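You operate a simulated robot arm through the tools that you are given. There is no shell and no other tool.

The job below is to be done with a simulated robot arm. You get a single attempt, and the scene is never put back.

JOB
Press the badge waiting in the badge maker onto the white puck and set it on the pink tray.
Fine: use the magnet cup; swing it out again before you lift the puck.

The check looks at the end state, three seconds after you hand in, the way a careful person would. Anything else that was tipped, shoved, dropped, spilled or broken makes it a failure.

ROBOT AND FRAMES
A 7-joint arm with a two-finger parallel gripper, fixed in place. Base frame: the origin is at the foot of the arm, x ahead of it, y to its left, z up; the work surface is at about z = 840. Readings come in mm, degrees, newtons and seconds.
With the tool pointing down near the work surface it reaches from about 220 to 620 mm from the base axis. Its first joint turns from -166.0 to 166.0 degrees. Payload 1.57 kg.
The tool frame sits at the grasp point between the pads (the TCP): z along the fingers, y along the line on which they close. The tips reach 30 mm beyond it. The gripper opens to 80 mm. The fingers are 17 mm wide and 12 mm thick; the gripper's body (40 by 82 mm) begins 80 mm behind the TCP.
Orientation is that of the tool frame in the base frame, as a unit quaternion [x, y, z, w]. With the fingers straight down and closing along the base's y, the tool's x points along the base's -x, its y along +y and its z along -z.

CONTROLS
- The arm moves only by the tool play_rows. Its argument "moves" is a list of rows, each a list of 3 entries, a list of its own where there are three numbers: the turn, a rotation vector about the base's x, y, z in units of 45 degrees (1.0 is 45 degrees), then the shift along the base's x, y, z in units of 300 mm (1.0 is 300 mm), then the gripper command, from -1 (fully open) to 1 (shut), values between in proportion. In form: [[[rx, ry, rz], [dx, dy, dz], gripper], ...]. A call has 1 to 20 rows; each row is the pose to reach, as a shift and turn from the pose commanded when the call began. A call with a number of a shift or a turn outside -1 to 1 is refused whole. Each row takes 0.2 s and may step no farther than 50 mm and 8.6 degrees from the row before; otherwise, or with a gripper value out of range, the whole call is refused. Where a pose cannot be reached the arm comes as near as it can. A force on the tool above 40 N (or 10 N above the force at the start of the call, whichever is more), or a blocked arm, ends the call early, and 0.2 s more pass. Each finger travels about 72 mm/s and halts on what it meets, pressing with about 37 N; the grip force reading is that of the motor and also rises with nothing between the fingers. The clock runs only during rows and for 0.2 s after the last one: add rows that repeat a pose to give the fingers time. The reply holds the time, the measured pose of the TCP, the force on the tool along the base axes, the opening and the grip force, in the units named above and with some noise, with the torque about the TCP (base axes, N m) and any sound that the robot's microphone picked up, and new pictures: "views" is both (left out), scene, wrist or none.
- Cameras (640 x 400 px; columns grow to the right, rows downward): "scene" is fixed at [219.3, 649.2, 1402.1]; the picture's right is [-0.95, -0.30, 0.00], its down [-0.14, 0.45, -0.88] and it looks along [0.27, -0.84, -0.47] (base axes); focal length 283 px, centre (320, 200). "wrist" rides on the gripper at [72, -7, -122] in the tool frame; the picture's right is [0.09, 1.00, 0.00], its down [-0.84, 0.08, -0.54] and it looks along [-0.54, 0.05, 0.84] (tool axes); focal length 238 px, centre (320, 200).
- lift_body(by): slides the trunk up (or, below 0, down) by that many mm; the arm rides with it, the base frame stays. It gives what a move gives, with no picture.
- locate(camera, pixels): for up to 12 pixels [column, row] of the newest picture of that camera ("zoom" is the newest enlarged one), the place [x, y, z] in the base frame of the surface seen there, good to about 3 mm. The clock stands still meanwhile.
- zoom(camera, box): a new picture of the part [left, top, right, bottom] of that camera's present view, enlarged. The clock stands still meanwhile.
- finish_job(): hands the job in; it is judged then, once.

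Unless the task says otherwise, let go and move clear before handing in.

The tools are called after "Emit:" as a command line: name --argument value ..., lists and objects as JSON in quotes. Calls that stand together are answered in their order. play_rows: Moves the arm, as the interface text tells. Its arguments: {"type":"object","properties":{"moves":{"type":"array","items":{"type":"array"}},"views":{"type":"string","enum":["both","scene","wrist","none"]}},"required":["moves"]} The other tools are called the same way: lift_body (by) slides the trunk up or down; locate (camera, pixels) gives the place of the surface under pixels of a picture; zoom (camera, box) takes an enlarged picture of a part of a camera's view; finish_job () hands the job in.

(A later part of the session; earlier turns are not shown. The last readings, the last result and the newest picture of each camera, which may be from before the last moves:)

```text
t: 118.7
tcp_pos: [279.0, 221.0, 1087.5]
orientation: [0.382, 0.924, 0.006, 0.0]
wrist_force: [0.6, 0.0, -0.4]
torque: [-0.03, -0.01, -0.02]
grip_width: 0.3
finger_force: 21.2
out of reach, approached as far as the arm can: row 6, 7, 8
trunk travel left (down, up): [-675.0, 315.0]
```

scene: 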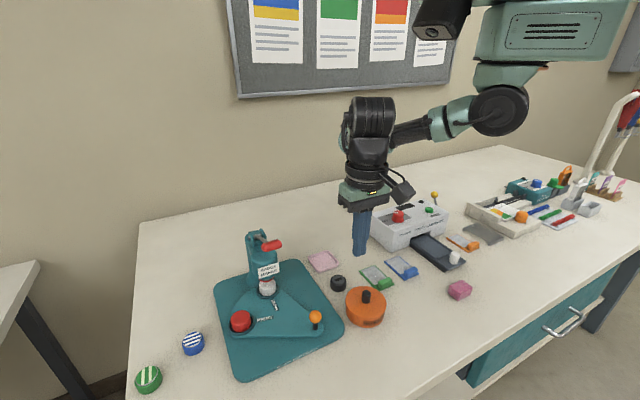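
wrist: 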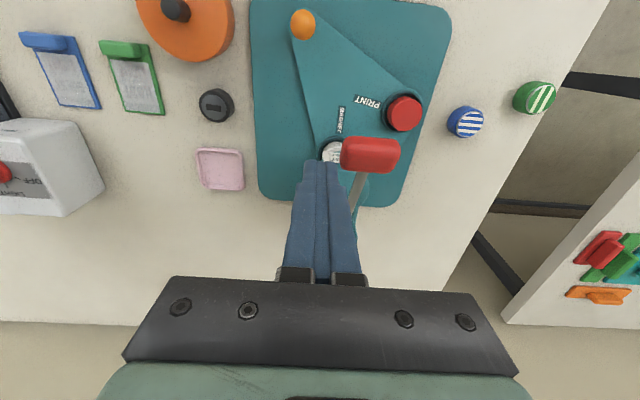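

The cap is on height relative to the trunk, so raising the trunk by 60 mm should give the needed clearance. I'll do that and then go above the handle.

Emit:
lift_body --by 60

Emit:
play_rows --moves '[[[0, 0, 0], [0.1, 0.02, -0.02], 1], [[0, 0, 0], [0.2, 0.04, -0.04], 1], [[0, 0, 0], [0.3, 0.06, -0.06], 1], [[0, 0, 0], [0.4, 0.07, -0.07], 1], [[0, 0, 0], [0.48, 0.073, -0.08], 1], [[0, 0, 0], [0.557, 0.075, -0.085], 1], [[0, 0, 0], [0.557, 0.075, -0.09], 1]]'

Emit:
zoom --camera "scene" --box '[235, 210, 305, 290]'

```text
t: 119.7
tcp_pos: [278.2, 221.3, 1147.5]
orientation: [0.381, 0.924, 0.006, 0.0]
wrist_force: [0.6, 0.2, -0.2]
torque: [0.02, 0.01, 0.0]
grip_width: 0.0
finger_force: 21.4
trunk travel left (down, up): [-735.0, 255.0]
```

```text
t: 121.3
tcp_pos: [438.0, 222.2, 1114.2]
orientation: [0.382, 0.924, 0.008, 0.001]
wrist_force: [0.1, 0.7, -1.0]
torque: [0.01, 0.02, 0.01]
grip_width: 0.0
finger_force: 21.0
out of reach, approached as far as the arm can: row 3, 4, 5, 6, 7
trunk travel left (down, up): [-735.0, 255.0]
```

scene: 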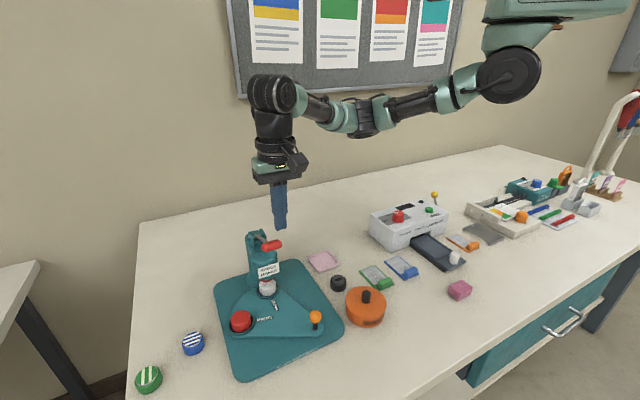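
wrist: 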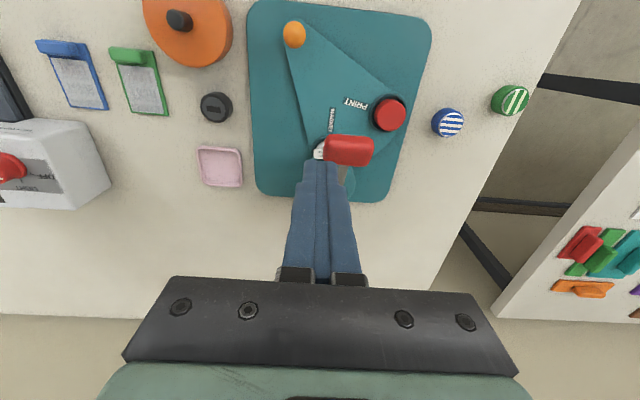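

```text
5.00 times, centred on (270, 250) of scene
```

zoom: 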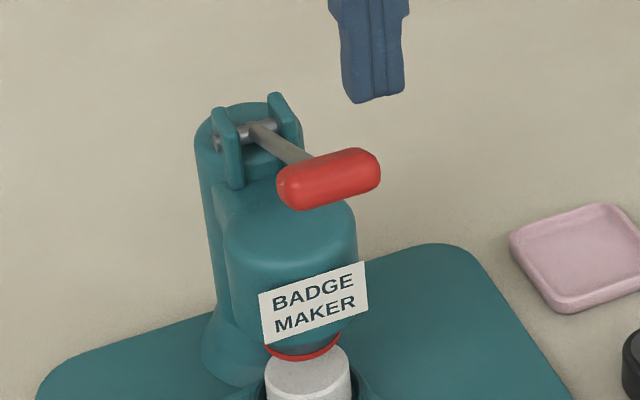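

Still ~20 mm short sideways. The elbow needs to swing back under; I'll move to the open area and do the mirrored lean (pointing toward +x,−y), which should pull the elbow back the other way.

Emit:
play_rows --moves '[[[0, 0, 0], [-0.06, -0.12, 0], 1], [[0, 0, 0], [-0.08, -0.27, 0], 1], [[0, 0, 0], [-0.08, -0.42, -0.03], 1], [[0, 0, 0], [-0.08, -0.57, -0.08], 1], [[0, 0, 0], [-0.06, -0.7, -0.13], 1], [[0, 0, 0], [-0.03, -0.8, -0.2], 1], [[0, 0, 0], [-0.03, -0.8, -0.25], 1]]' --views "none"

Emit:
play_rows --moves '[[[-0.13, -0.13, 0], [0, 0, 0], 1], [[-0.26, -0.26, 0], [0, 0, 0], 1], [[-0.39, -0.39, 0], [0, 0, 0], 1], [[-0.52, -0.52, 0], [0, 0, 0], 1], [[-0.65, -0.65, 0], [0, 0, 0], 1], [[-0.78, -0.78, 0], [0, 0, 0], 1], [[-0.91, -0.91, 0], [0, 0, 0], 1], [[-0.943, -0.943, 0], [0, 0, 0], 1]]' --views "scene"

```text
t: 122.9
tcp_pos: [429.6, -16.6, 1038.3]
orientation: [0.381, 0.925, 0.005, 0.0]
wrist_force: [0.0, 0.5, -0.5]
torque: [0.0, 0.0, -0.03]
grip_width: 0.2
finger_force: 21.0
trunk travel left (down, up): [-735.0, 255.0]
```

```text
t: 124.7
tcp_pos: [429.1, -16.9, 1039.6]
orientation: [0.329, 0.802, -0.187, 0.462]
wrist_force: [0.6, -0.2, -0.5]
torque: [-0.02, 0.04, 0.03]
grip_width: 0.0
finger_force: 21.2
trunk travel left (down, up): [-735.0, 255.0]
```

scene: 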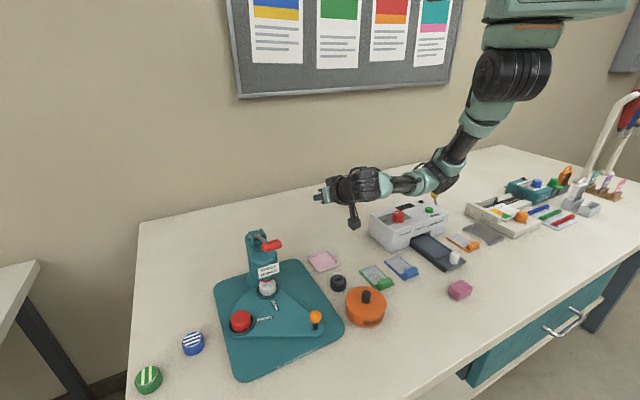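

The elbow is hanging low again. I'll unlean at the same spot and check the posture.

Emit:
play_rows --moves '[[[0.13, 0.13, 0], [0, 0, 0], 1], [[0.26, 0.26, 0], [0, 0, 0], 1], [[0.39, 0.39, 0], [0, 0, 0], 1], [[0.52, 0.52, 0], [0, 0, 0], 1], [[0.65, 0.65, 0], [0, 0, 0], 1], [[0.78, 0.78, 0], [0, 0, 0.0], 1], [[0.91, 0.91, 0], [0, 0, 0.0], 1], [[0.943, 0.943, 0], [0, 0, 0.0], 1], [[0.943, 0.943, 0], [0, 0, 0.1], 1], [[0.943, 0.943, 0], [0, 0, 0.25], 1], [[0.943, 0.943, 0], [0, 0, 0.35], 1]]' --views "scene"

```text
t: 127.1
tcp_pos: [428.4, -17.8, 1143.7]
orientation: [0.382, 0.924, 0.006, 0.0]
wrist_force: [0.4, -1.1, 0.0]
torque: [-0.01, 0.01, -0.03]
grip_width: 0.1
finger_force: 21.3
trunk travel left (down, up): [-735.0, 255.0]
```

scene: 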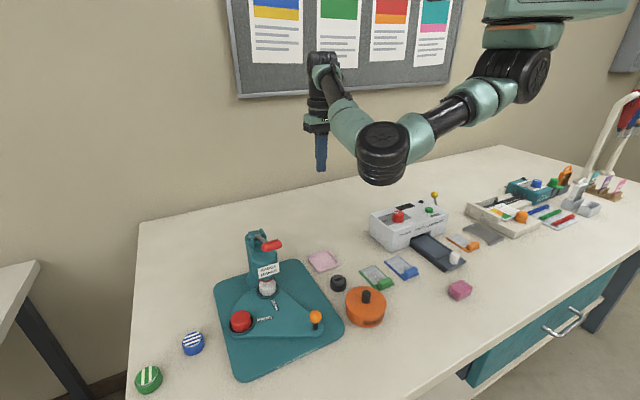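

Normal posture is back. I'll restore the trunk, then go above the handle.

Emit:
lift_body --by -60

Emit:
play_rows --moves '[[[0, 0, 0], [0, 0, 0.12], 1], [[0, 0, 0], [-0.02, 0.06, 0.2], 1], [[0, 0, 0], [-0.04, 0.2, 0.2], 1], [[0, 0, 0], [-0.05, 0.35, 0.2], 1], [[0, 0, 0], [-0.05, 0.5, 0.2], 1], [[0, 0, 0], [-0.03, 0.65, 0.2], 1], [[0, 0, 0], [0.02, 0.78, 0.2], 1], [[0, 0, 0], [0.06, 0.87, 0.18], 1], [[0, 0, 0], [0.06, 0.87, 0.1], 1], [[0, 0, 0], [0.06, 0.87, 0.1], 1]]'

Emit:
zoom --camera "scene" --box '[235, 210, 305, 290]'

```text
t: 128.1
tcp_pos: [428.3, -18.0, 1084.1]
orientation: [0.382, 0.924, 0.007, 0.001]
wrist_force: [0.4, 0.6, 0.6]
torque: [0.0, 0.03, -0.02]
grip_width: 0.0
finger_force: 21.3
trunk travel left (down, up): [-675.0, 315.0]
```

```text
t: 130.3
tcp_pos: [447.7, 242.9, 1114.5]
orientation: [0.382, 0.924, 0.007, 0.0]
wrist_force: [0.6, 0.0, -0.1]
torque: [0.01, 0.01, 0.01]
grip_width: 0.0
finger_force: 21.6
trunk travel left (down, up): [-675.0, 315.0]
```

scene: 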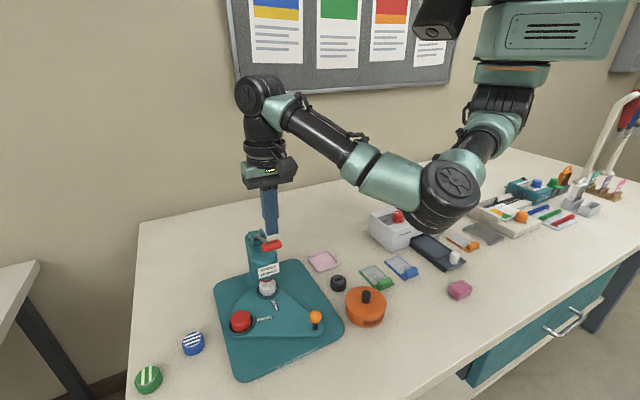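
wrist: 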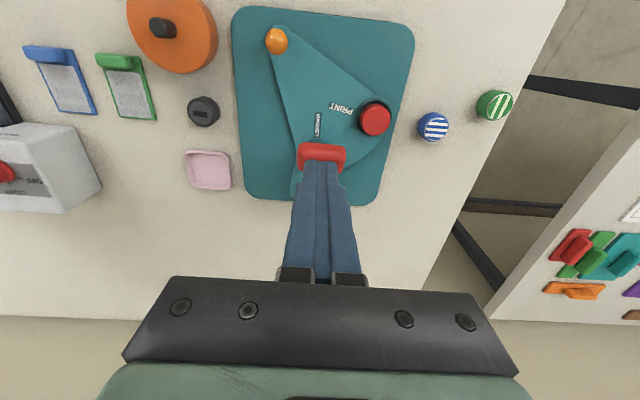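

```text
5.00 times, centred on (270, 250) of scene
```

zoom: 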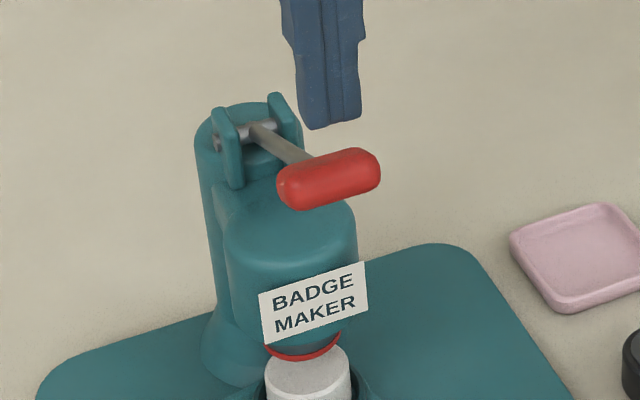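

Now the second press: down along the handle's arc to just before the bottom.

Emit:
play_rows --moves '[[[0, 0, 0], [0, 0, -0.04], 1], [[0, 0, 0], [0, 0, -0.07], 1], [[0, 0, 0], [-0.003, 0.003, -0.1], 1], [[0, 0, 0], [-0.006, 0.006, -0.13], 1], [[0, 0, 0], [-0.009, 0.009, -0.16], 1], [[0, 0, 0], [-0.012, 0.012, -0.19], 1], [[0, 0, 0], [-0.015, 0.015, -0.22], 1], [[0, 0, 0], [-0.017, 0.017, -0.25], 1], [[0, 0, 0], [-0.017, 0.017, -0.28], 1], [[0, 0, 0], [-0.015, 0.015, -0.31], 1], [[0, 0, 0], [-0.013, 0.013, -0.33], 1], [[0, 0, 0], [-0.012, 0.012, -0.337], 1]]' --views "none"

Emit:
zoom --camera "scene" --box '[245, 250, 295, 305]'

```text
t: 132.9
tcp_pos: [444.5, 246.7, 1013.1]
orientation: [0.382, 0.924, 0.007, 0.001]
wrist_force: [-0.6, 2.3, 3.6]
torque: [0.03, 0.0, 0.01]
grip_width: 0.0
finger_force: 21.9
trunk travel left (down, up): [-675.0, 315.0]
```

```text
7.27 times, centred on (270, 278) of scene
```

zoom: 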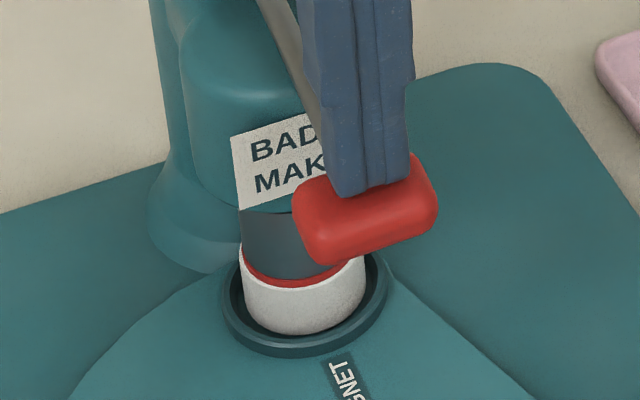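

The ring is at the puck top with ~4 N. Now small force-building steps with holds.

Emit:
play_rows --moves '[[[0, 0, 0], [0, 0, -0.003], 1], [[0, 0, 0], [0, 0, -0.006], 1], [[0, 0, 0], [0, 0, -0.009], 1], [[0, 0, 0], [0, 0, -0.009], 1]]' --views "none"

Emit:
play_rows --moves '[[[0, 0, 0], [0, 0, -0.003], 1], [[0, 0, 0], [0, 0, -0.005], 1], [[0, 0, 0], [0, 0, -0.007], 1], [[0, 0, 0], [0, 0, -0.007], 1]]' --views "none"

```text
t: 133.9
tcp_pos: [442.9, 245.3, 1011.9]
orientation: [0.383, 0.924, 0.008, 0.001]
wrist_force: [3.5, 2.5, 18.9]
torque: [-0.09, -0.17, 0.05]
grip_width: 0.0
finger_force: 21.4
trunk travel left (down, up): [-675.0, 315.0]
```

```text
t: 134.9
tcp_pos: [442.7, 246.9, 1013.4]
orientation: [0.382, 0.924, 0.008, 0.003]
wrist_force: [6.6, 0.6, 35.2]
torque: [-0.21, -0.37, 0.0]
grip_width: 0.1
finger_force: 21.6
trunk travel left (down, up): [-675.0, 315.0]
```

35 N held. One more increment and hold ~1 s.

Emit:
play_rows --moves '[[[0, 0, 0], [0, 0, -0.0015], 1], [[0, 0, 0], [0, 0, -0.003], 1], [[0, 0, 0], [0, 0, -0.003], 1], [[0, 0, 0], [0, 0, -0.003], 1], [[0, 0, 0], [0, 0, -0.003], 1], [[0, 0, 0], [0, 0, -0.003], 1]]' --views "none"

Emit:
zoom --camera "scene" --box '[245, 250, 295, 305]'

Emit:
zoom --camera "wrist" --box '[270, 110, 390, 200]'

```text
t: 136.3
tcp_pos: [443.4, 247.4, 1010.6]
orientation: [0.382, 0.924, 0.008, 0.002]
wrist_force: [6.1, -1.1, 37.2]
torque: [-0.26, -0.4, -0.01]
grip_width: 0.0
finger_force: 21.4
trunk travel left (down, up): [-675.0, 315.0]
```

```text
7.27 times, centred on (270, 278) of scene
```

zoom: 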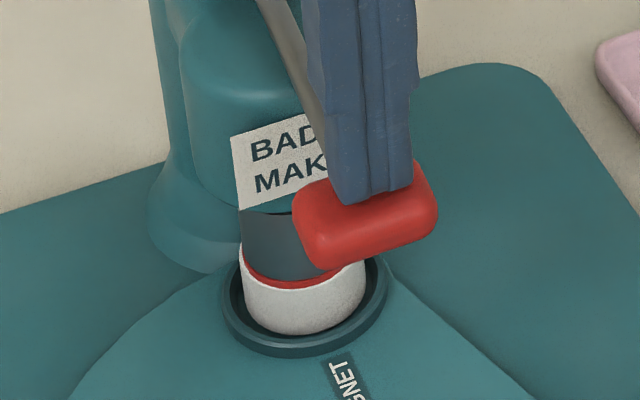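

```text
4.44 times, centred on (330, 155) of wrist
```

zoom: 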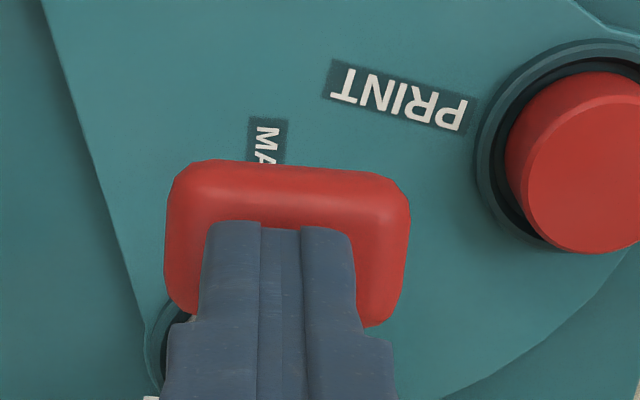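

Held at ~37 N with no sound. I'll release, following the handle up, and look at the puck top.

Emit:
play_rows --moves '[[[0, 0, 0], [0, 0, 0.02], 1], [[0, 0, 0], [-0.004, 0.004, 0.06], 1], [[0, 0, 0], [-0.004, 0.004, 0.12], 1], [[0, 0, 0], [-0.002, 0.002, 0.2], 1], [[0, 0, 0], [0, 0, 0.3], 1], [[0, 0, 0], [0, 0, 0.36], 1], [[0, 0, 0], [0, 0, 0.42], 1]]' --views "none"

Emit:
zoom --camera "scene" --box '[250, 265, 290, 305]'

Emit:
zoom --camera "wrist" --box '[220, 20, 440, 200]'

```text
t: 137.9
tcp_pos: [444.0, 247.1, 1132.9]
orientation: [0.381, 0.924, 0.007, 0.001]
wrist_force: [0.2, 0.3, 0.1]
torque: [-0.03, 0.03, -0.02]
grip_width: 0.3
finger_force: 21.4
trunk travel left (down, up): [-675.0, 315.0]
```

```text
10.00 times, centred on (270, 285) of scene
```

zoom: 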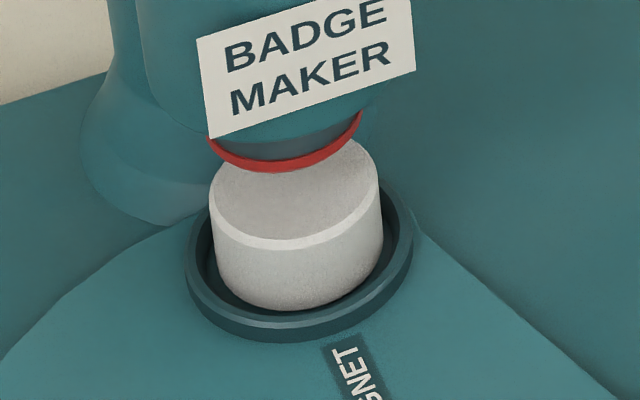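

```text
2.22 times, centred on (330, 110) of wrist
```

zoom: 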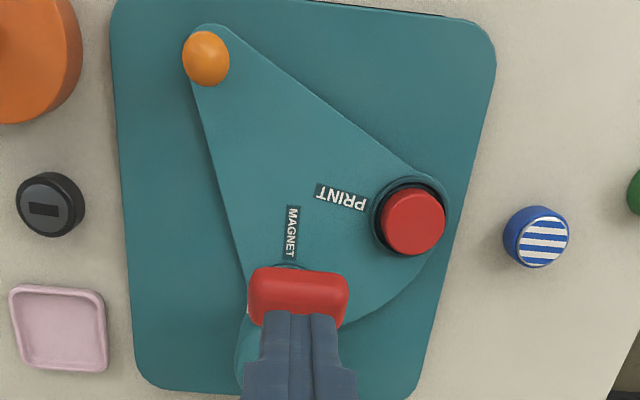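

Still plain. A firmly held press with the plain face up does nothing, so the plain-up orientation is evidently not accepted (a badge would be pulled off the head by the magnet side). Trying magnet-up is harmless, whereas pressing onto the red puck could be irreversible. I'll go swing the plate back out.

Emit:
play_rows --moves '[[[0, 0, 0], [-0.15, 0.02, 0], 0.3], [[0, 0, 0], [-0.3, 0.03, 0], -0.3], [[0, 0, 0], [-0.3, 0.03, -0.15], -0.3], [[0, 0, 0], [-0.3, 0.03, -0.3], -0.3], [[0, 0, 0], [-0.3, 0.03, -0.45], -0.3], [[0, 0, 0], [-0.3, 0.03, -0.5], -0.3]]' --views "wrist"

Emit:
locate --camera "scene" --pixels '[[191, 340], [194, 337], [188, 342], [197, 340], [148, 375], [150, 372], [145, 380], [152, 378]]'

```text
t: 139.3
tcp_pos: [355.1, 256.0, 983.3]
orientation: [0.381, 0.924, 0.006, 0.001]
wrist_force: [-0.3, 0.0, 0.1]
torque: [0.05, 0.01, 0.03]
grip_width: 52.1
finger_force: 0.0
trunk travel left (down, up): [-675.0, 315.0]
```

wrist: 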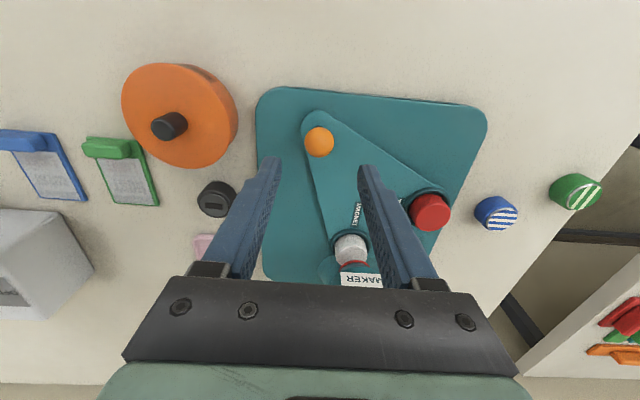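

```text
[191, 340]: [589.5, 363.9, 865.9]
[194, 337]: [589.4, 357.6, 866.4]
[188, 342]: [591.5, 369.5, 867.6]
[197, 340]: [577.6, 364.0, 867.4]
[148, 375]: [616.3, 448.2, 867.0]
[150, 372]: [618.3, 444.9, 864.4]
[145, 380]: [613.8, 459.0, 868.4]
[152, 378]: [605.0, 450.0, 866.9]
```

The knob is centred below (wrist 319,142). I'll descend, cage it, and swing back out along the reverse arc.

Emit:
play_rows --moves '[[[0, 0, 0], [-0.004, 0, -0.13], -0.3], [[0, 0, 0], [-0.004, 0, -0.263], -0.3], [[0, 0, 0], [-0.004, 0, -0.263], 0.1], [[0, 0, 0], [-0.004, 0, -0.263], 0.2]]' --views "wrist"

Emit:
play_rows --moves '[[[0, 0, 0], [0.001, 0.0237, 0], 0.2], [[0, 0, 0], [0.004, 0.0473, 0], 0.2], [[0, 0, 0], [0.0093, 0.0707, 0], 0.2], [[0, 0, 0], [0.0163, 0.0933, 0], 0.2], [[0, 0, 0], [0.0257, 0.1157, 0], 0.2], [[0, 0, 0], [0.0367, 0.1367, 0], 0.2], [[0, 0, 0], [0.0493, 0.1567, 0], 0.2], [[0, 0, 0], [0.064, 0.1757, 0], 0.2], [[0, 0, 0], [0.08, 0.1933, 0], 0.2], [[0, 0, 0], [0.0977, 0.2093, 0], 0.2], [[0, 0, 0], [0.1167, 0.224, 0], 0.2], [[0, 0, 0], [0.1367, 0.2367, 0], 0.2], [[0, 0, 0], [0.158, 0.2477, 0], 0.2], [[0, 0, 0], [0.18, 0.257, 0], 0.2], [[0, 0, 0], [0.2027, 0.264, 0], 0.2], [[0, 0, 0], [0.226, 0.2693, 0], 0.2], [[0, 0, 0], [0.2497, 0.2723, 0], 0.2], [[0, 0, 0], [0.2733, 0.2733, 0], 0.2], [[0, 0, 0], [0.295, 0.2727, 0], 0.2]]'

```text
t: 140.3
tcp_pos: [353.9, 254.7, 903.1]
orientation: [0.382, 0.924, 0.007, 0.0]
wrist_force: [0.2, -0.4, 0.8]
torque: [-0.05, 0.01, 0.01]
grip_width: 32.1
finger_force: 0.0
trunk travel left (down, up): [-675.0, 315.0]
```

wrist: 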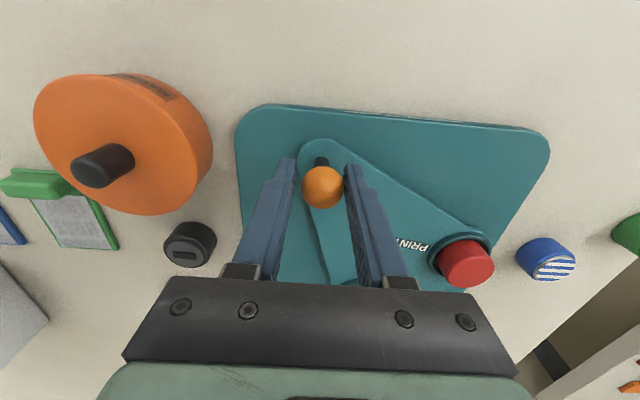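

```text
t: 144.3
tcp_pos: [440.1, 338.0, 902.9]
orientation: [0.382, 0.924, 0.006, 0.0]
wrist_force: [-0.5, 0.0, -1.0]
torque: [-0.02, 0.02, 0.04]
grip_width: 33.1
finger_force: 0.4
trunk travel left (down, up): [-675.0, 315.0]
```

scene: 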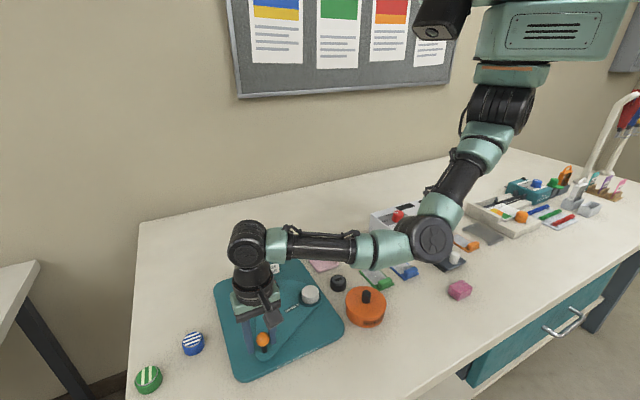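
wrist: 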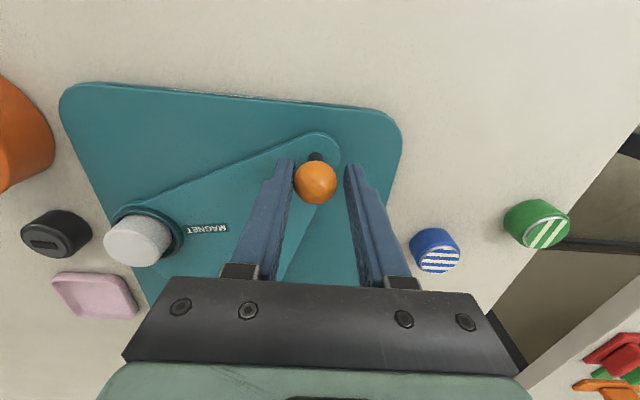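

Plate out. I'll go fetch the puck again: rise, around, yaw to 0.

Emit:
play_rows --moves '[[[0, 0, 0], [0, 0, 0.0], -0.2], [[0, 0, 0], [0, 0, 0.14], -0.3], [[0, 0, 0], [0, 0, 0.3], -0.3], [[0, 0, 0.1], [-0.15, 0, 0.36], -0.3], [[0, 0, 0.25], [-0.28, -0.03, 0.36], -0.5], [[0, 0, 0.4], [-0.36, -0.14, 0.36], -0.5], [[0, 0, 0.55], [-0.36, -0.28, 0.36], -0.5], [[0, 0, 0.7], [-0.36, -0.4, 0.36], -0.5], [[0, 0, 0.85], [-0.27, -0.5, 0.36], -0.5], [[0, 0, 1.0], [-0.15, -0.537, 0.36], -0.5], [[0, 0, 1.0], [-0.15, -0.537, 0.24], -0.5], [[0, 0, 1.0], [-0.15, -0.537, 0.2], -0.5]]' --views "wrist"

Emit:
zoom --camera "wrist" --box '[230, 80, 410, 220]'

```text
t: 146.9
tcp_pos: [395.0, 178.1, 963.3]
orientation: [-0.001, 1.0, 0.006, -0.002]
wrist_force: [-0.4, 0.2, -0.1]
torque: [0.02, 0.04, 0.03]
grip_width: 60.1
finger_force: 0.0
trunk travel left (down, up): [-675.0, 315.0]
```

wrist: 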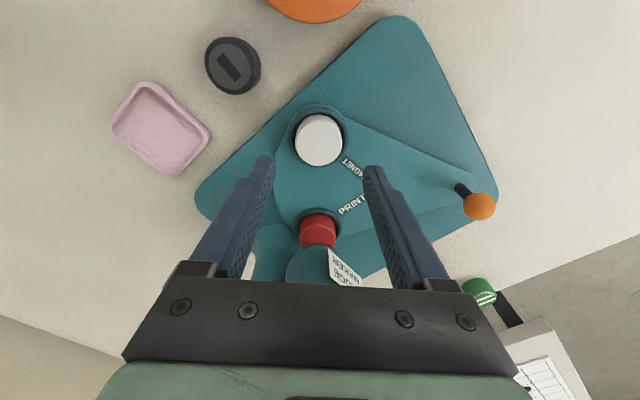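

```text
2.86 times, centred on (320, 150) of wrist
```

zoom: 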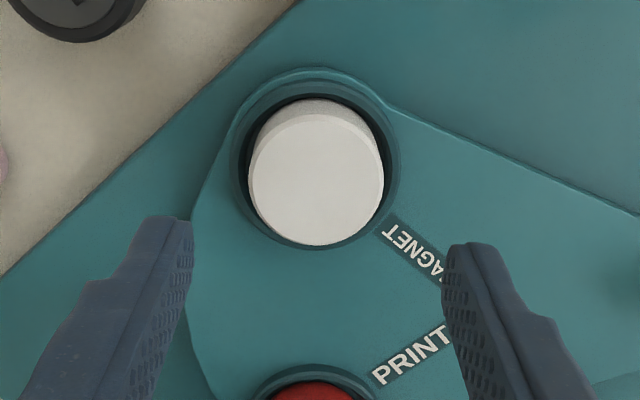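

I'll level the tool, descend and grip the puck, then lift.

Emit:
play_rows --moves '[[[-0.0153, -0.005, 0], [0.003, 0.0, -0.1], -0.5], [[-0.0153, -0.005, 0], [0.003, 0.0, -0.2], -0.5], [[-0.0153, -0.005, 0], [0.003, 0.0, -0.2], 0.1], [[-0.0153, -0.005, 0], [0.003, 0.0, -0.2], 0.6], [[-0.0153, -0.005, 0], [0.003, 0.0, -0.2], 0.6], [[-0.0153, -0.005, 0], [0.003, 0.0, -0.1], 0.6], [[-0.0153, -0.005, 0], [0.003, 0.0, 0.06], 0.6], [[-0.0153, -0.005, 0], [0.003, 0.0, 0.2], 0.6]]' --views "wrist"

```text
t: 148.7
tcp_pos: [395.9, 176.8, 1024.4]
orientation: [0.0, 1.0, 0.0, -0.001]
wrist_force: [-0.6, 0.1, -0.3]
torque: [-0.01, 0.01, -0.01]
grip_width: 40.1
finger_force: 36.9
trunk travel left (down, up): [-675.0, 315.0]
```

wrist: 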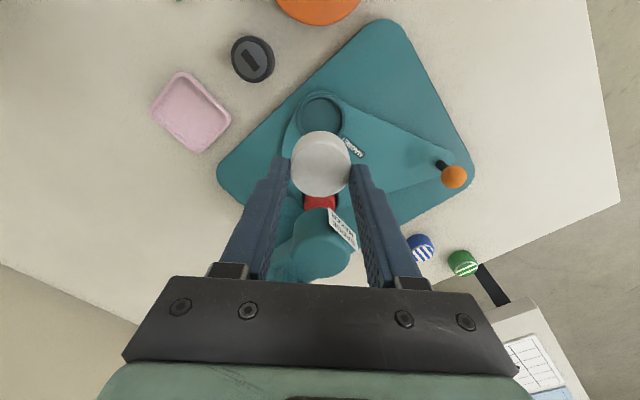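

Gripped. Carry to the open area with yaw to −90°, then lower the trunk for reach.

Emit:
play_rows --moves '[[[0, 0, 0], [0, -0.1, 0.1], 0.6], [[0, 0, -0.15], [0.0, -0.25, 0.1], 0.6], [[0, 0, -0.3], [0.03, -0.4, 0.1], 0.6], [[0, 0, -0.45], [0.06, -0.55, 0.1], 0.6], [[0, 0, -0.6], [0.09, -0.7, 0.1], 0.6], [[0, 0, -0.75], [0.12, -0.8, 0.1], 0.6], [[0, 0, -0.9], [0.15, -0.87, 0.1], 0.6], [[0, 0, -1.0], [0.15, -0.87, 0.1], 0.6]]' --views "none"

Emit:
play_rows --moves '[[[0, 0, -0.15], [0, 0, 0], 0.6], [[0, 0, -0.3], [0, 0, 0], 0.6], [[0, 0, -0.45], [0, 0, 0], 0.6], [[0, 0, -0.6], [0, 0, 0], 0.6], [[0, 0, -0.75], [0, 0, 0], 0.6], [[0, 0, -0.9], [0, 0, 0], 0.6], [[0, 0, -1.0], [0, 0, 0], 0.6], [[0, 0, -1.0], [0, 0, 0], 0.6]]' --views "none"

Emit:
lift_body --by -97

```text
t: 150.5
tcp_pos: [443.3, -83.9, 1053.6]
orientation: [0.383, 0.924, 0.0, -0.001]
wrist_force: [-0.5, 0.5, -0.3]
torque: [-0.01, 0.0, 0.0]
grip_width: 40.3
finger_force: 36.7
trunk travel left (down, up): [-675.0, 315.0]
```

```text
t: 152.3
tcp_pos: [442.5, -85.9, 1054.7]
orientation: [0.707, 0.707, 0.002, -0.001]
wrist_force: [0.0, -0.6, -1.0]
torque: [-0.03, 0.02, 0.0]
grip_width: 40.2
finger_force: 36.9
trunk travel left (down, up): [-675.0, 315.0]
```

```text
t: 153.6
tcp_pos: [442.6, -84.9, 957.8]
orientation: [0.706, 0.708, 0.001, -0.001]
wrist_force: [0.5, 0.6, -0.1]
torque: [-0.02, -0.02, 0.02]
grip_width: 40.4
finger_force: 37.5
trunk travel left (down, up): [-578.0, 412.0]
```

Now lean toward +y (45°, then 67°) above the table.

Emit:
play_rows --moves '[[[0.18, 0, 0], [0, -0.02, 0], 0.6], [[0.36, 0, 0], [0, -0.04, 0], 0.6], [[0.54, 0, 0], [0, -0.06, 0], 0.6], [[0.72, 0, 0], [0, -0.08, 0], 0.6], [[0.9, 0, 0], [0, -0.1, 0], 0.6], [[1.0, 0, 0], [0, -0.12, 0], 0.6], [[1.0, 0, 0], [0, -0.12, 0], 0.6]]' --views "none"

Emit:
play_rows --moves '[[[0.16, 0, 0], [0, 0, -0.06], 0.6], [[0.32, 0, 0], [0, 0, -0.13], 0.6], [[0.48, 0, 0], [0, 0, -0.19], 0.6], [[0.49, 0, 0], [0, 0, -0.25], 0.6], [[0.49, 0, 0], [0, 0, -0.258], 0.6]]' --views "both"

Emit:
zoom --camera "scene" --box '[300, 200, 360, 255]'

```text
t: 155.2
tcp_pos: [441.2, -119.2, 957.5]
orientation: [0.652, 0.654, 0.271, -0.271]
wrist_force: [0.4, 0.5, 0.1]
torque: [-0.01, -0.02, 0.0]
grip_width: 40.7
finger_force: 37.2
trunk travel left (down, up): [-578.0, 412.0]
```

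```text
t: 156.4
tcp_pos: [442.2, -121.9, 878.8]
orientation: [0.588, 0.59, 0.391, -0.392]
wrist_force: [0.1, 0.4, 0.0]
torque: [-0.03, -0.03, 0.02]
grip_width: 40.4
finger_force: 37.1
trunk travel left (down, up): [-578.0, 412.0]
```

scene: 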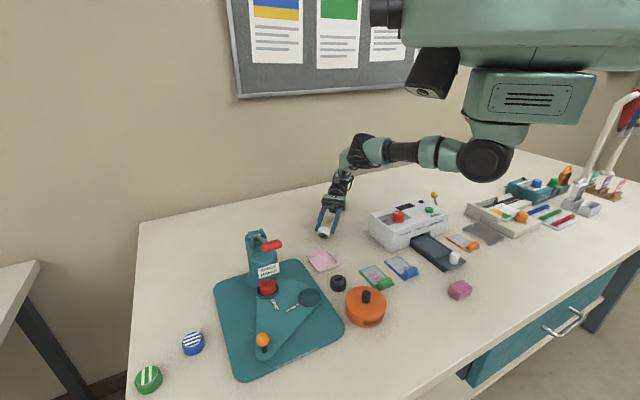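
wrist: 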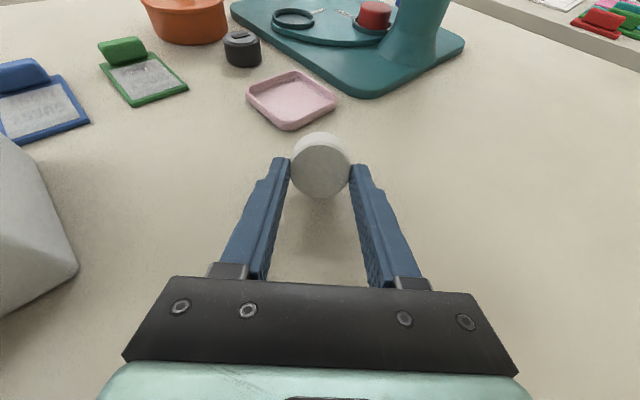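

```text
7.27 times, centred on (330, 228) of scene
```

zoom: 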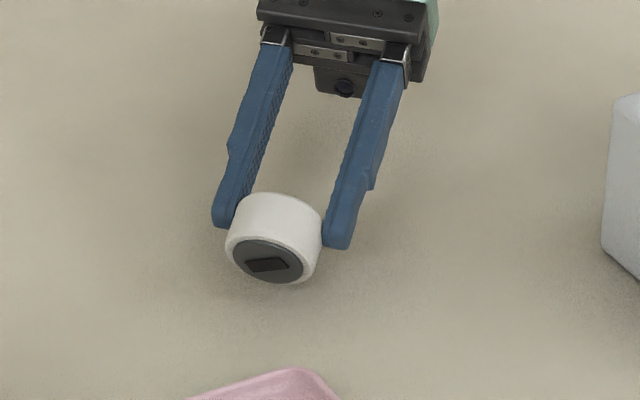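

Good — the magnet side faces forward-down. Lower ~3.5 mm and open slightly so it rocks onto its rim.

Emit:
play_rows --moves '[[[0, 0, 0], [0, 0, -0.007], 0.6], [[0, 0, 0], [0, 0, -0.012], 0.6], [[0, 0, 0], [0, 0, -0.012], 0.6], [[0, 0, 0], [0, 0, -0.012], -0.1], [[0, 0, 0], [0, 0, -0.012], -0.1], [[0, 0, 0], [0, 0, -0.012], -0.1]]' --views "wrist"

Emit:
zoom --camera "scene" --box '[300, 200, 360, 255]'

```text
t: 157.8
tcp_pos: [442.5, -119.7, 877.6]
orientation: [0.589, 0.59, 0.39, -0.391]
wrist_force: [0.4, 0.4, 0.4]
torque: [0.0, 0.01, 0.01]
grip_width: 44.0
finger_force: 0.2
trunk travel left (down, up): [-578.0, 412.0]
```

wrist: 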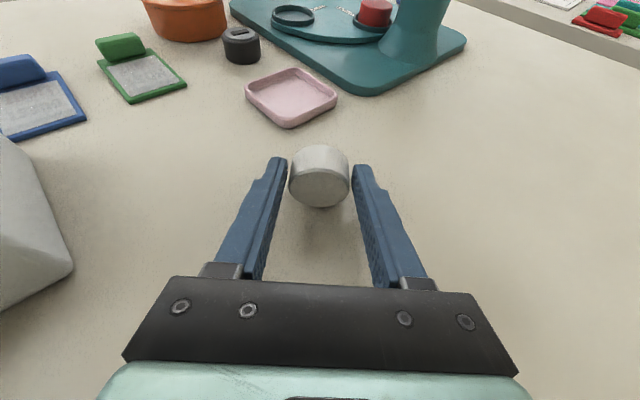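

```text
7.27 times, centred on (330, 228) of scene
```

zoom: 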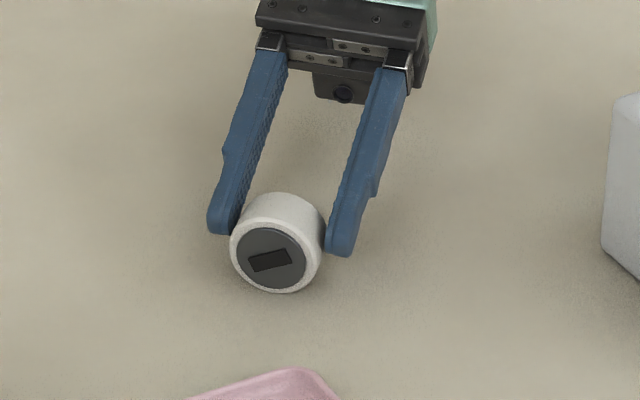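

Standing on its rim, magnet toward +y. Open wide, rise straight up, then return the tool to vertical.

Emit:
play_rows --moves '[[[0, 0, 0], [0, 0, 0], -0.5], [[0, 0, 0], [0, 0, 0], -0.85], [[0, 0, 0], [0, 0, 0.1], -0.85], [[0, 0, 0], [0, 0, 0.25], -0.85], [[0, 0, 0], [0, 0, 0.4], -0.85], [[-0.16, 0, 0], [0, 0, 0.42], -0.85], [[-0.32, 0, 0], [0, 0, 0.42], -0.85], [[-0.48, 0, 0], [0, 0, 0.42], -0.85], [[-0.64, 0, 0], [0, 0, 0.42], -0.85], [[-0.8, 0, 0], [0, 0, 0.42], -0.85], [[-0.96, 0, 0], [0, 0, 0.42], -0.85], [[-0.96, 0, 0], [0, 0, 0.42], -0.85]]' --views "none"

Emit:
play_rows --moves '[[[-0.16, 0, 0], [0, 0.02, 0], -0.7], [[-0.32, 0, 0], [0, 0.04, 0], -0.7], [[-0.48, 0, 0], [0, 0.06, 0], -0.7], [[-0.532, 0, 0], [0, 0.06, 0], -0.7], [[-0.532, 0, 0], [0, 0.06, 0], -0.7]]'

Emit:
zoom --camera "wrist" --box '[240, 70, 400, 200]'

```text
t: 160.4
tcp_pos: [442.6, -120.6, 1003.7]
orientation: [0.691, 0.693, 0.146, -0.146]
wrist_force: [-0.2, 0.8, -0.5]
torque: [-0.01, 0.0, -0.03]
grip_width: 74.2
finger_force: 0.0
trunk travel left (down, up): [-578.0, 412.0]
```

```text
t: 161.6
tcp_pos: [441.8, -102.0, 1002.8]
orientation: [0.706, 0.708, 0.0, 0.001]
wrist_force: [0.3, -0.6, 0.2]
torque: [0.01, 0.01, 0.03]
grip_width: 68.1
finger_force: 0.0
trunk travel left (down, up): [-578.0, 412.0]
```

scene: 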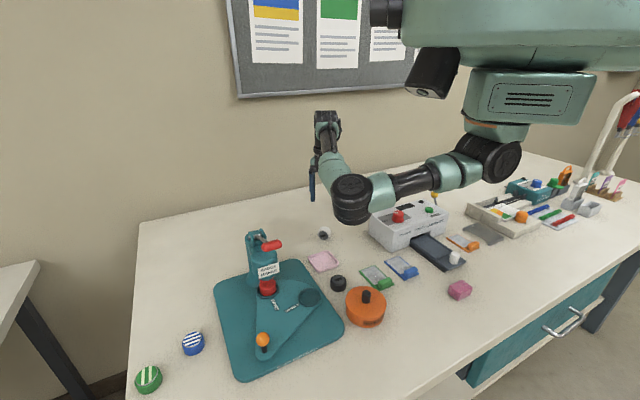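
wrist: 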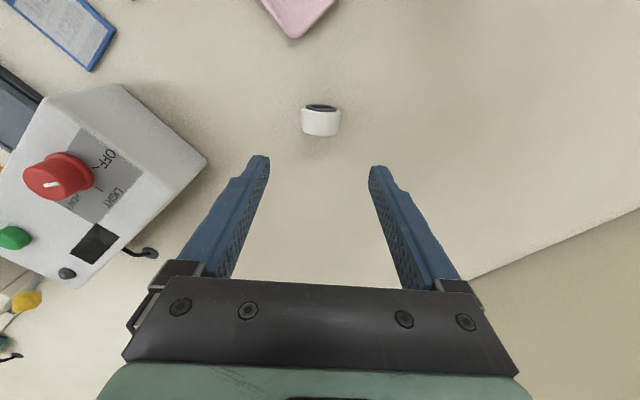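

```text
3.08 times, centred on (320, 135) of wrist
```

zoom: 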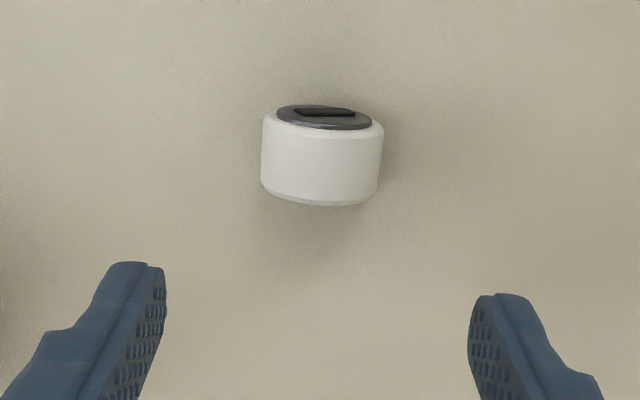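

I'll locate the standing puck's faces to centre the grasp.

Emit:
locate --camera "zoom" --pixels '[[322, 135], [322, 180], [275, 160], [370, 160], [322, 110], [322, 195]]'

Emit:
locate --camera "scene" --pixels '[[323, 234], [326, 234], [320, 234], [324, 230]]'

```text
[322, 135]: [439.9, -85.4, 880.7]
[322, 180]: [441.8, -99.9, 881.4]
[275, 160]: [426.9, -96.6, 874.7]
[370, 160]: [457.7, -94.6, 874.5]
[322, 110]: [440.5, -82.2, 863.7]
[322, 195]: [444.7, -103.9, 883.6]
```

```text
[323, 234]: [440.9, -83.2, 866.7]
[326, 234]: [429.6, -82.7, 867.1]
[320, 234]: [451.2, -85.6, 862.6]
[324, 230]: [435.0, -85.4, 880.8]
```

Puck centre ≈ (441,−96.5). Descend and grip it across its diameter.

Emit:
play_rows --moves '[[[0, 0, 0], [0, 0.018, -0.15], -0.7], [[0, 0, 0], [0, 0.018, -0.3], -0.7], [[0, 0, 0], [0, 0.018, -0.36], -0.7], [[0, 0, 0], [0, 0.018, -0.409], -0.7], [[0, 0, 0], [0, 0.018, -0.409], -0.1], [[0, 0, 0], [0, 0.018, -0.409], 0.3], [[0, 0, 0], [0, 0.018, -0.409], 0.6], [[0, 0, 0], [0, 0.018, -0.409], 0.6], [[0, 0, 0], [0, 0.018, -0.409], 0.6]]' --views "wrist"

Emit:
zoom --camera "wrist" --box '[250, 110, 390, 230]'

```text
t: 163.6
tcp_pos: [443.6, -95.1, 882.2]
orientation: [0.707, 0.708, 0.0, 0.0]
wrist_force: [-1.2, 0.5, -0.1]
torque: [0.01, -0.01, -0.02]
grip_width: 39.9
finger_force: 37.5
trunk travel left (down, up): [-578.0, 412.0]
```

wrist: 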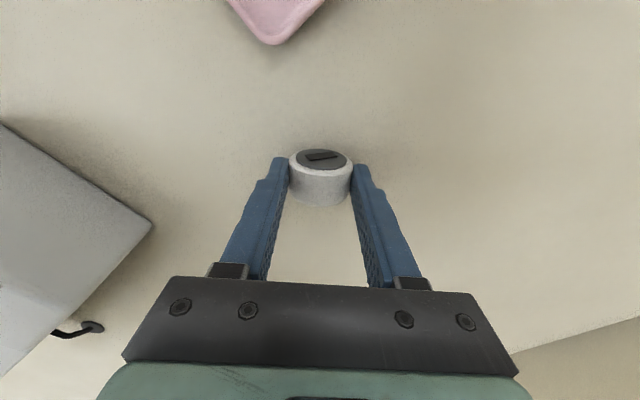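

```text
3.33 times, centred on (320, 170) of wrist
```

zoom: 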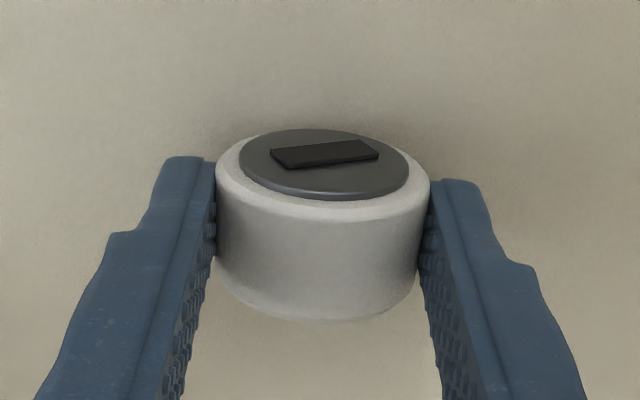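

Gripped. Lift, lean toward +y so the magnet turns up.

Emit:
play_rows --moves '[[[0, 0, 0], [0, 0, 0.1], 0.6], [[0, 0, 0], [0, 0, 0.2], 0.6], [[0.17, 0, 0], [0, 0, 0.2], 0.6], [[0.34, 0, 0], [0, 0, 0.2], 0.6], [[0.51, 0, 0], [0, 0, 0.2], 0.6], [[0.68, 0, 0], [0, 0, 0.2], 0.6], [[0.85, 0, 0], [0, -0.01, 0.2], 0.6], [[1.0, 0, 0], [0, -0.02, 0.2], 0.6], [[1.0, 0, 0], [0, -0.02, 0.2], 0.6]]' --views "none"

Emit:
play_rows --moves '[[[0.15, 0, 0], [0, 0, -0.04], 0.6], [[0.3, 0, 0], [0, 0, -0.09], 0.6], [[0.378, 0, 0], [0, 0, -0.13], 0.6], [[0.378, 0, 0], [0, 0, -0.17], 0.6], [[0.378, 0, 0], [0, 0, -0.2], 0.6], [[0.378, 0, 0], [0, 0, -0.2], 0.6]]' --views "none"

Emit:
zoom --camera "scene" --box '[295, 200, 355, 255]'

```text
t: 165.6
tcp_pos: [444.1, -102.5, 940.6]
orientation: [0.653, 0.654, 0.271, -0.27]
wrist_force: [0.7, -0.6, -0.5]
torque: [0.0, 0.01, 0.01]
grip_width: 40.1
finger_force: 36.9
trunk travel left (down, up): [-578.0, 412.0]
```

```text
t: 167.0
tcp_pos: [443.0, -103.0, 880.2]
orientation: [0.606, 0.607, 0.365, -0.364]
wrist_force: [0.6, 0.1, -0.5]
torque: [0.0, 0.01, -0.02]
grip_width: 39.8
finger_force: 36.7
trunk travel left (down, up): [-578.0, 412.0]
```

```text
7.27 times, centred on (325, 228) of scene
```

zoom: 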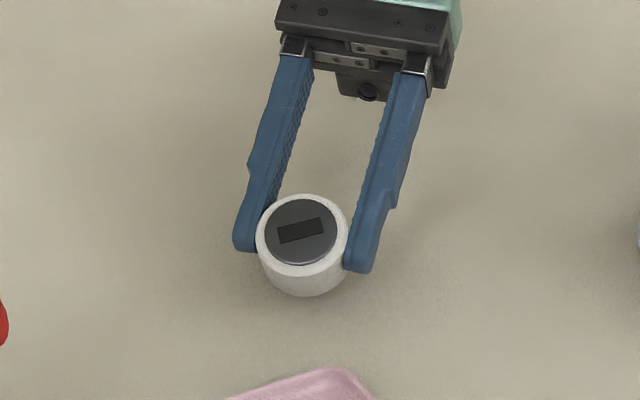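

Lower to touch and release gently.

Emit:
play_rows --moves '[[[0, 0, 0], [0, 0, -0.01], 0.6], [[0, 0, 0], [0, 0, -0.022], 0.6], [[0, 0, 0], [0, 0, -0.025], 0.6], [[0, 0, 0], [0, 0, -0.025], -0.1], [[0, 0, 0], [0, 0, -0.025], -0.15], [[0, 0, 0], [0, 0, -0.025], -0.15]]' --views "none"

Emit:
zoom --camera "scene" --box '[295, 200, 355, 255]'

```text
t: 168.4
tcp_pos: [442.3, -103.4, 871.8]
orientation: [0.606, 0.606, 0.365, -0.363]
wrist_force: [-0.7, 0.0, -0.9]
torque: [0.02, 0.03, 0.0]
grip_width: 45.8
finger_force: 0.1
trunk travel left (down, up): [-578.0, 412.0]
```

```text
7.27 times, centred on (325, 228) of scene
```

zoom: 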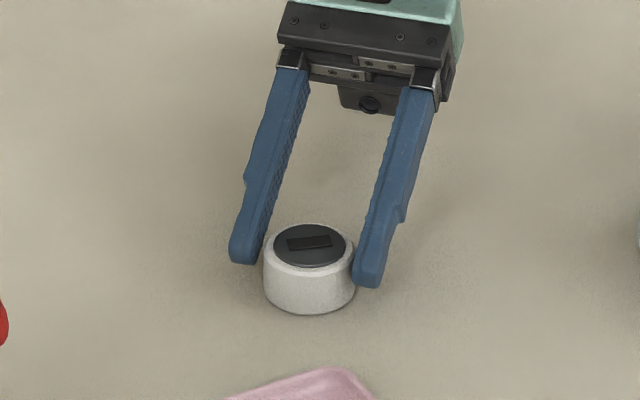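

Magnet-up again. Open, rise, return to vertical, restore the trunk and yaw back to 0.

Emit:
play_rows --moves '[[[0, 0, 0], [0, 0, 0], -0.6], [[0, 0, 0], [0, 0, 0], -0.8], [[0, 0, 0], [0, 0, 0.1], -0.8], [[0, 0, 0], [0, 0, 0.25], -0.8], [[0, 0, 0], [0, 0, 0.4], -0.8], [[-0.16, 0, 0], [0, 0, 0.45], -0.8], [[-0.32, 0, 0], [0, 0, 0.45], -0.8], [[-0.48, 0, 0], [0, 0, 0.45], -0.8], [[-0.64, 0, 0], [0, 0, 0.45], -0.8], [[-0.8, 0, 0], [0, 0, 0.45], -0.8], [[-0.96, 0, 0], [0, 0, 0.45], -0.8], [[-0.96, 0, 0], [0, 0, 0.45], -0.8]]' --views "none"

Emit:
play_rows --moves '[[[-0.16, 0, 0], [0, 0.02, 0], -0.8], [[-0.32, 0, 0], [0, 0.05, 0], -0.8], [[-0.416, 0, 0], [0, 0.07, 0], -0.8], [[-0.416, 0, 0], [0, 0.07, 0], -0.8]]' --views "none"

Emit:
lift_body --by 97

Emit:
play_rows --moves '[[[0, 0, 0.16], [0, 0, -0.05], -0.8], [[0, 0, 0.32], [0, 0, -0.1], -0.8], [[0, 0, 0.48], [0, 0, -0.2], -0.8], [[0, 0, 0.64], [0, 0, -0.25], -0.8], [[0, 0, 0.8], [0, 0, -0.3], -0.8], [[0, 0, 0.96], [0, 0, -0.3], -0.8], [[0, 0, 1.0], [0, 0, -0.3], -0.8]]' --views "none"

Emit:
play_rows --moves '[[[0, 0, 0.16], [0, 0, 0], -0.8], [[0, 0, 0.32], [0, 0, 0], -0.8], [[0, 0, 0.48], [0, 0, 0], -0.8], [[0, 0, 0.64], [0, 0, 0], -0.8], [[0, 0, 0.8], [0, 0, 0], -0.8], [[0, 0, 0.96], [0, 0, 0], -0.8], [[0, 0, 1.0], [0, 0, 0], -0.8], [[0, 0, 1.0], [0, 0, 0], -0.8]]'

```text
t: 171.0
tcp_pos: [442.6, -103.3, 1008.6]
orientation: [0.696, 0.699, 0.115, -0.115]
wrist_force: [-0.6, 0.1, -0.5]
torque: [0.0, -0.01, 0.0]
grip_width: 72.0
finger_force: 0.0
trunk travel left (down, up): [-578.0, 412.0]
```

```text
t: 172.0
tcp_pos: [441.1, -80.9, 1008.6]
orientation: [0.706, 0.708, 0.0, -0.001]
wrist_force: [-0.7, -0.7, 0.0]
torque: [-0.01, 0.04, 0.0]
grip_width: 71.9
finger_force: 0.1
trunk travel left (down, up): [-578.0, 412.0]
```

```text
t: 173.3
tcp_pos: [442.2, -81.3, 1105.1]
orientation: [0.706, 0.708, 0.0, -0.001]
wrist_force: [-0.8, 0.3, 0.5]
torque: [-0.03, 0.01, -0.02]
grip_width: 71.8
finger_force: 0.0
trunk travel left (down, up): [-675.0, 315.0]
```

```text
t: 174.9
tcp_pos: [443.0, -82.1, 1015.4]
orientation: [0.381, 0.924, 0.0, -0.001]
wrist_force: [-0.4, 0.0, -0.2]
torque: [0.02, 0.01, 0.0]
grip_width: 71.7
finger_force: 0.0
trunk travel left (down, up): [-675.0, 315.0]
```

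```text
t: 176.7
tcp_pos: [441.0, -81.1, 1015.9]
orientation: [-0.002, 1.0, 0.0, -0.002]
wrist_force: [-0.4, -0.6, -0.6]
torque: [-0.02, 0.0, 0.03]
grip_width: 71.8
finger_force: 0.1
trunk travel left (down, up): [-675.0, 315.0]
```

scene: 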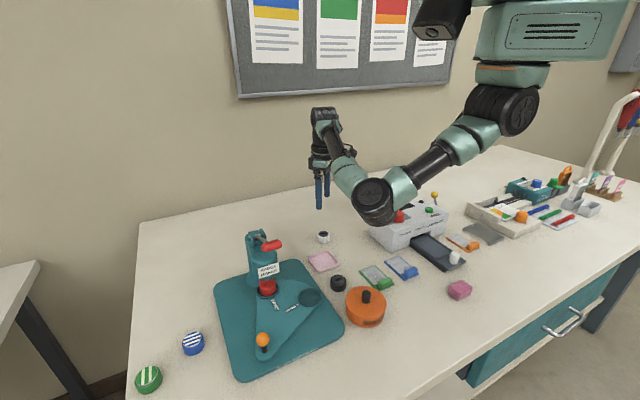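
wrist: 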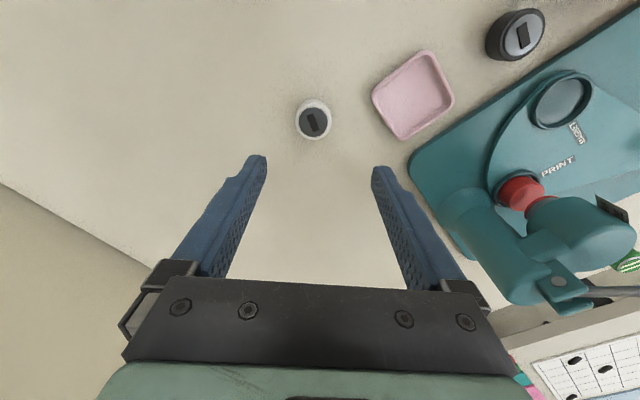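

Locate the puck for a centred grasp.

Emit:
locate --camera "wrist" --pixels '[[313, 121], [303, 121], [323, 121], [313, 112], [313, 131]]'

Emit:
zoom --camera "wrist" --box '[283, 90, 343, 150]'

```text
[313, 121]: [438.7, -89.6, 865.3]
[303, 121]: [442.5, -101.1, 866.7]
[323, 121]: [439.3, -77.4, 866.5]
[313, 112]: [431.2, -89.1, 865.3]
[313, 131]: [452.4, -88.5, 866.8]
```

```text
6.67 times, centred on (313, 120) of wrist
```

zoom: 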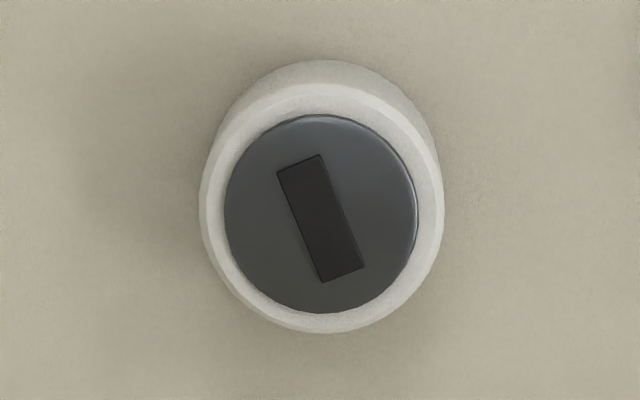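

Puck centre ≈ (441.7,−89.3). Descend there, grip and lift.

Emit:
play_rows --moves '[[[0, 0.005, -0.005], [0.002, -0.0273, -0.15], -0.8], [[0, 0.005, -0.005], [0.002, -0.0273, -0.3], -0.8], [[0, 0.005, -0.005], [0.002, -0.0273, -0.4], -0.8], [[0, 0.005, -0.005], [0.002, -0.0273, -0.439], -0.8], [[0, 0.005, -0.005], [0.002, -0.0273, -0.439], -0.2], [[0, 0.005, -0.005], [0.002, -0.0273, -0.439], 0.3], [[0, 0.005, -0.005], [0.002, -0.0273, -0.439], 0.6], [[0, 0.005, -0.005], [0.002, -0.0273, -0.439], 0.6], [[0, 0.005, -0.005], [0.002, -0.0273, -0.3], 0.6], [[0, 0.005, -0.005], [0.002, -0.0273, -0.15], 0.6], [[0, 0.005, -0.005], [0.002, -0.0273, 0.0], 0.6], [[0, 0.005, -0.005], [0.002, -0.0273, 0.05], 0.6]]' --views "wrist"

```text
t: 179.3
tcp_pos: [441.2, -89.4, 1030.2]
orientation: [0.001, 1.0, 0.0, -0.003]
wrist_force: [-0.5, -0.4, -0.7]
torque: [0.02, 0.02, -0.01]
grip_width: 39.6
finger_force: 37.3
trunk travel left (down, up): [-675.0, 315.0]
```

wrist: 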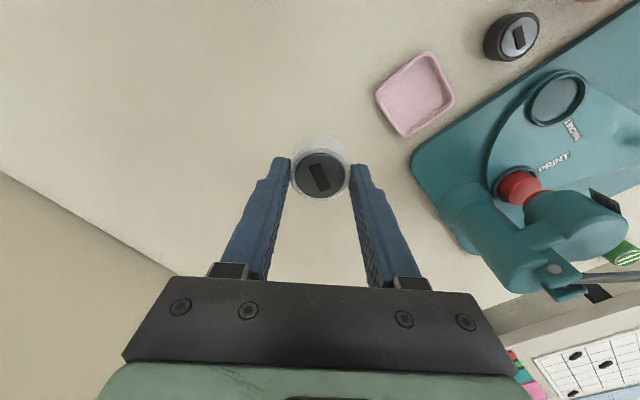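

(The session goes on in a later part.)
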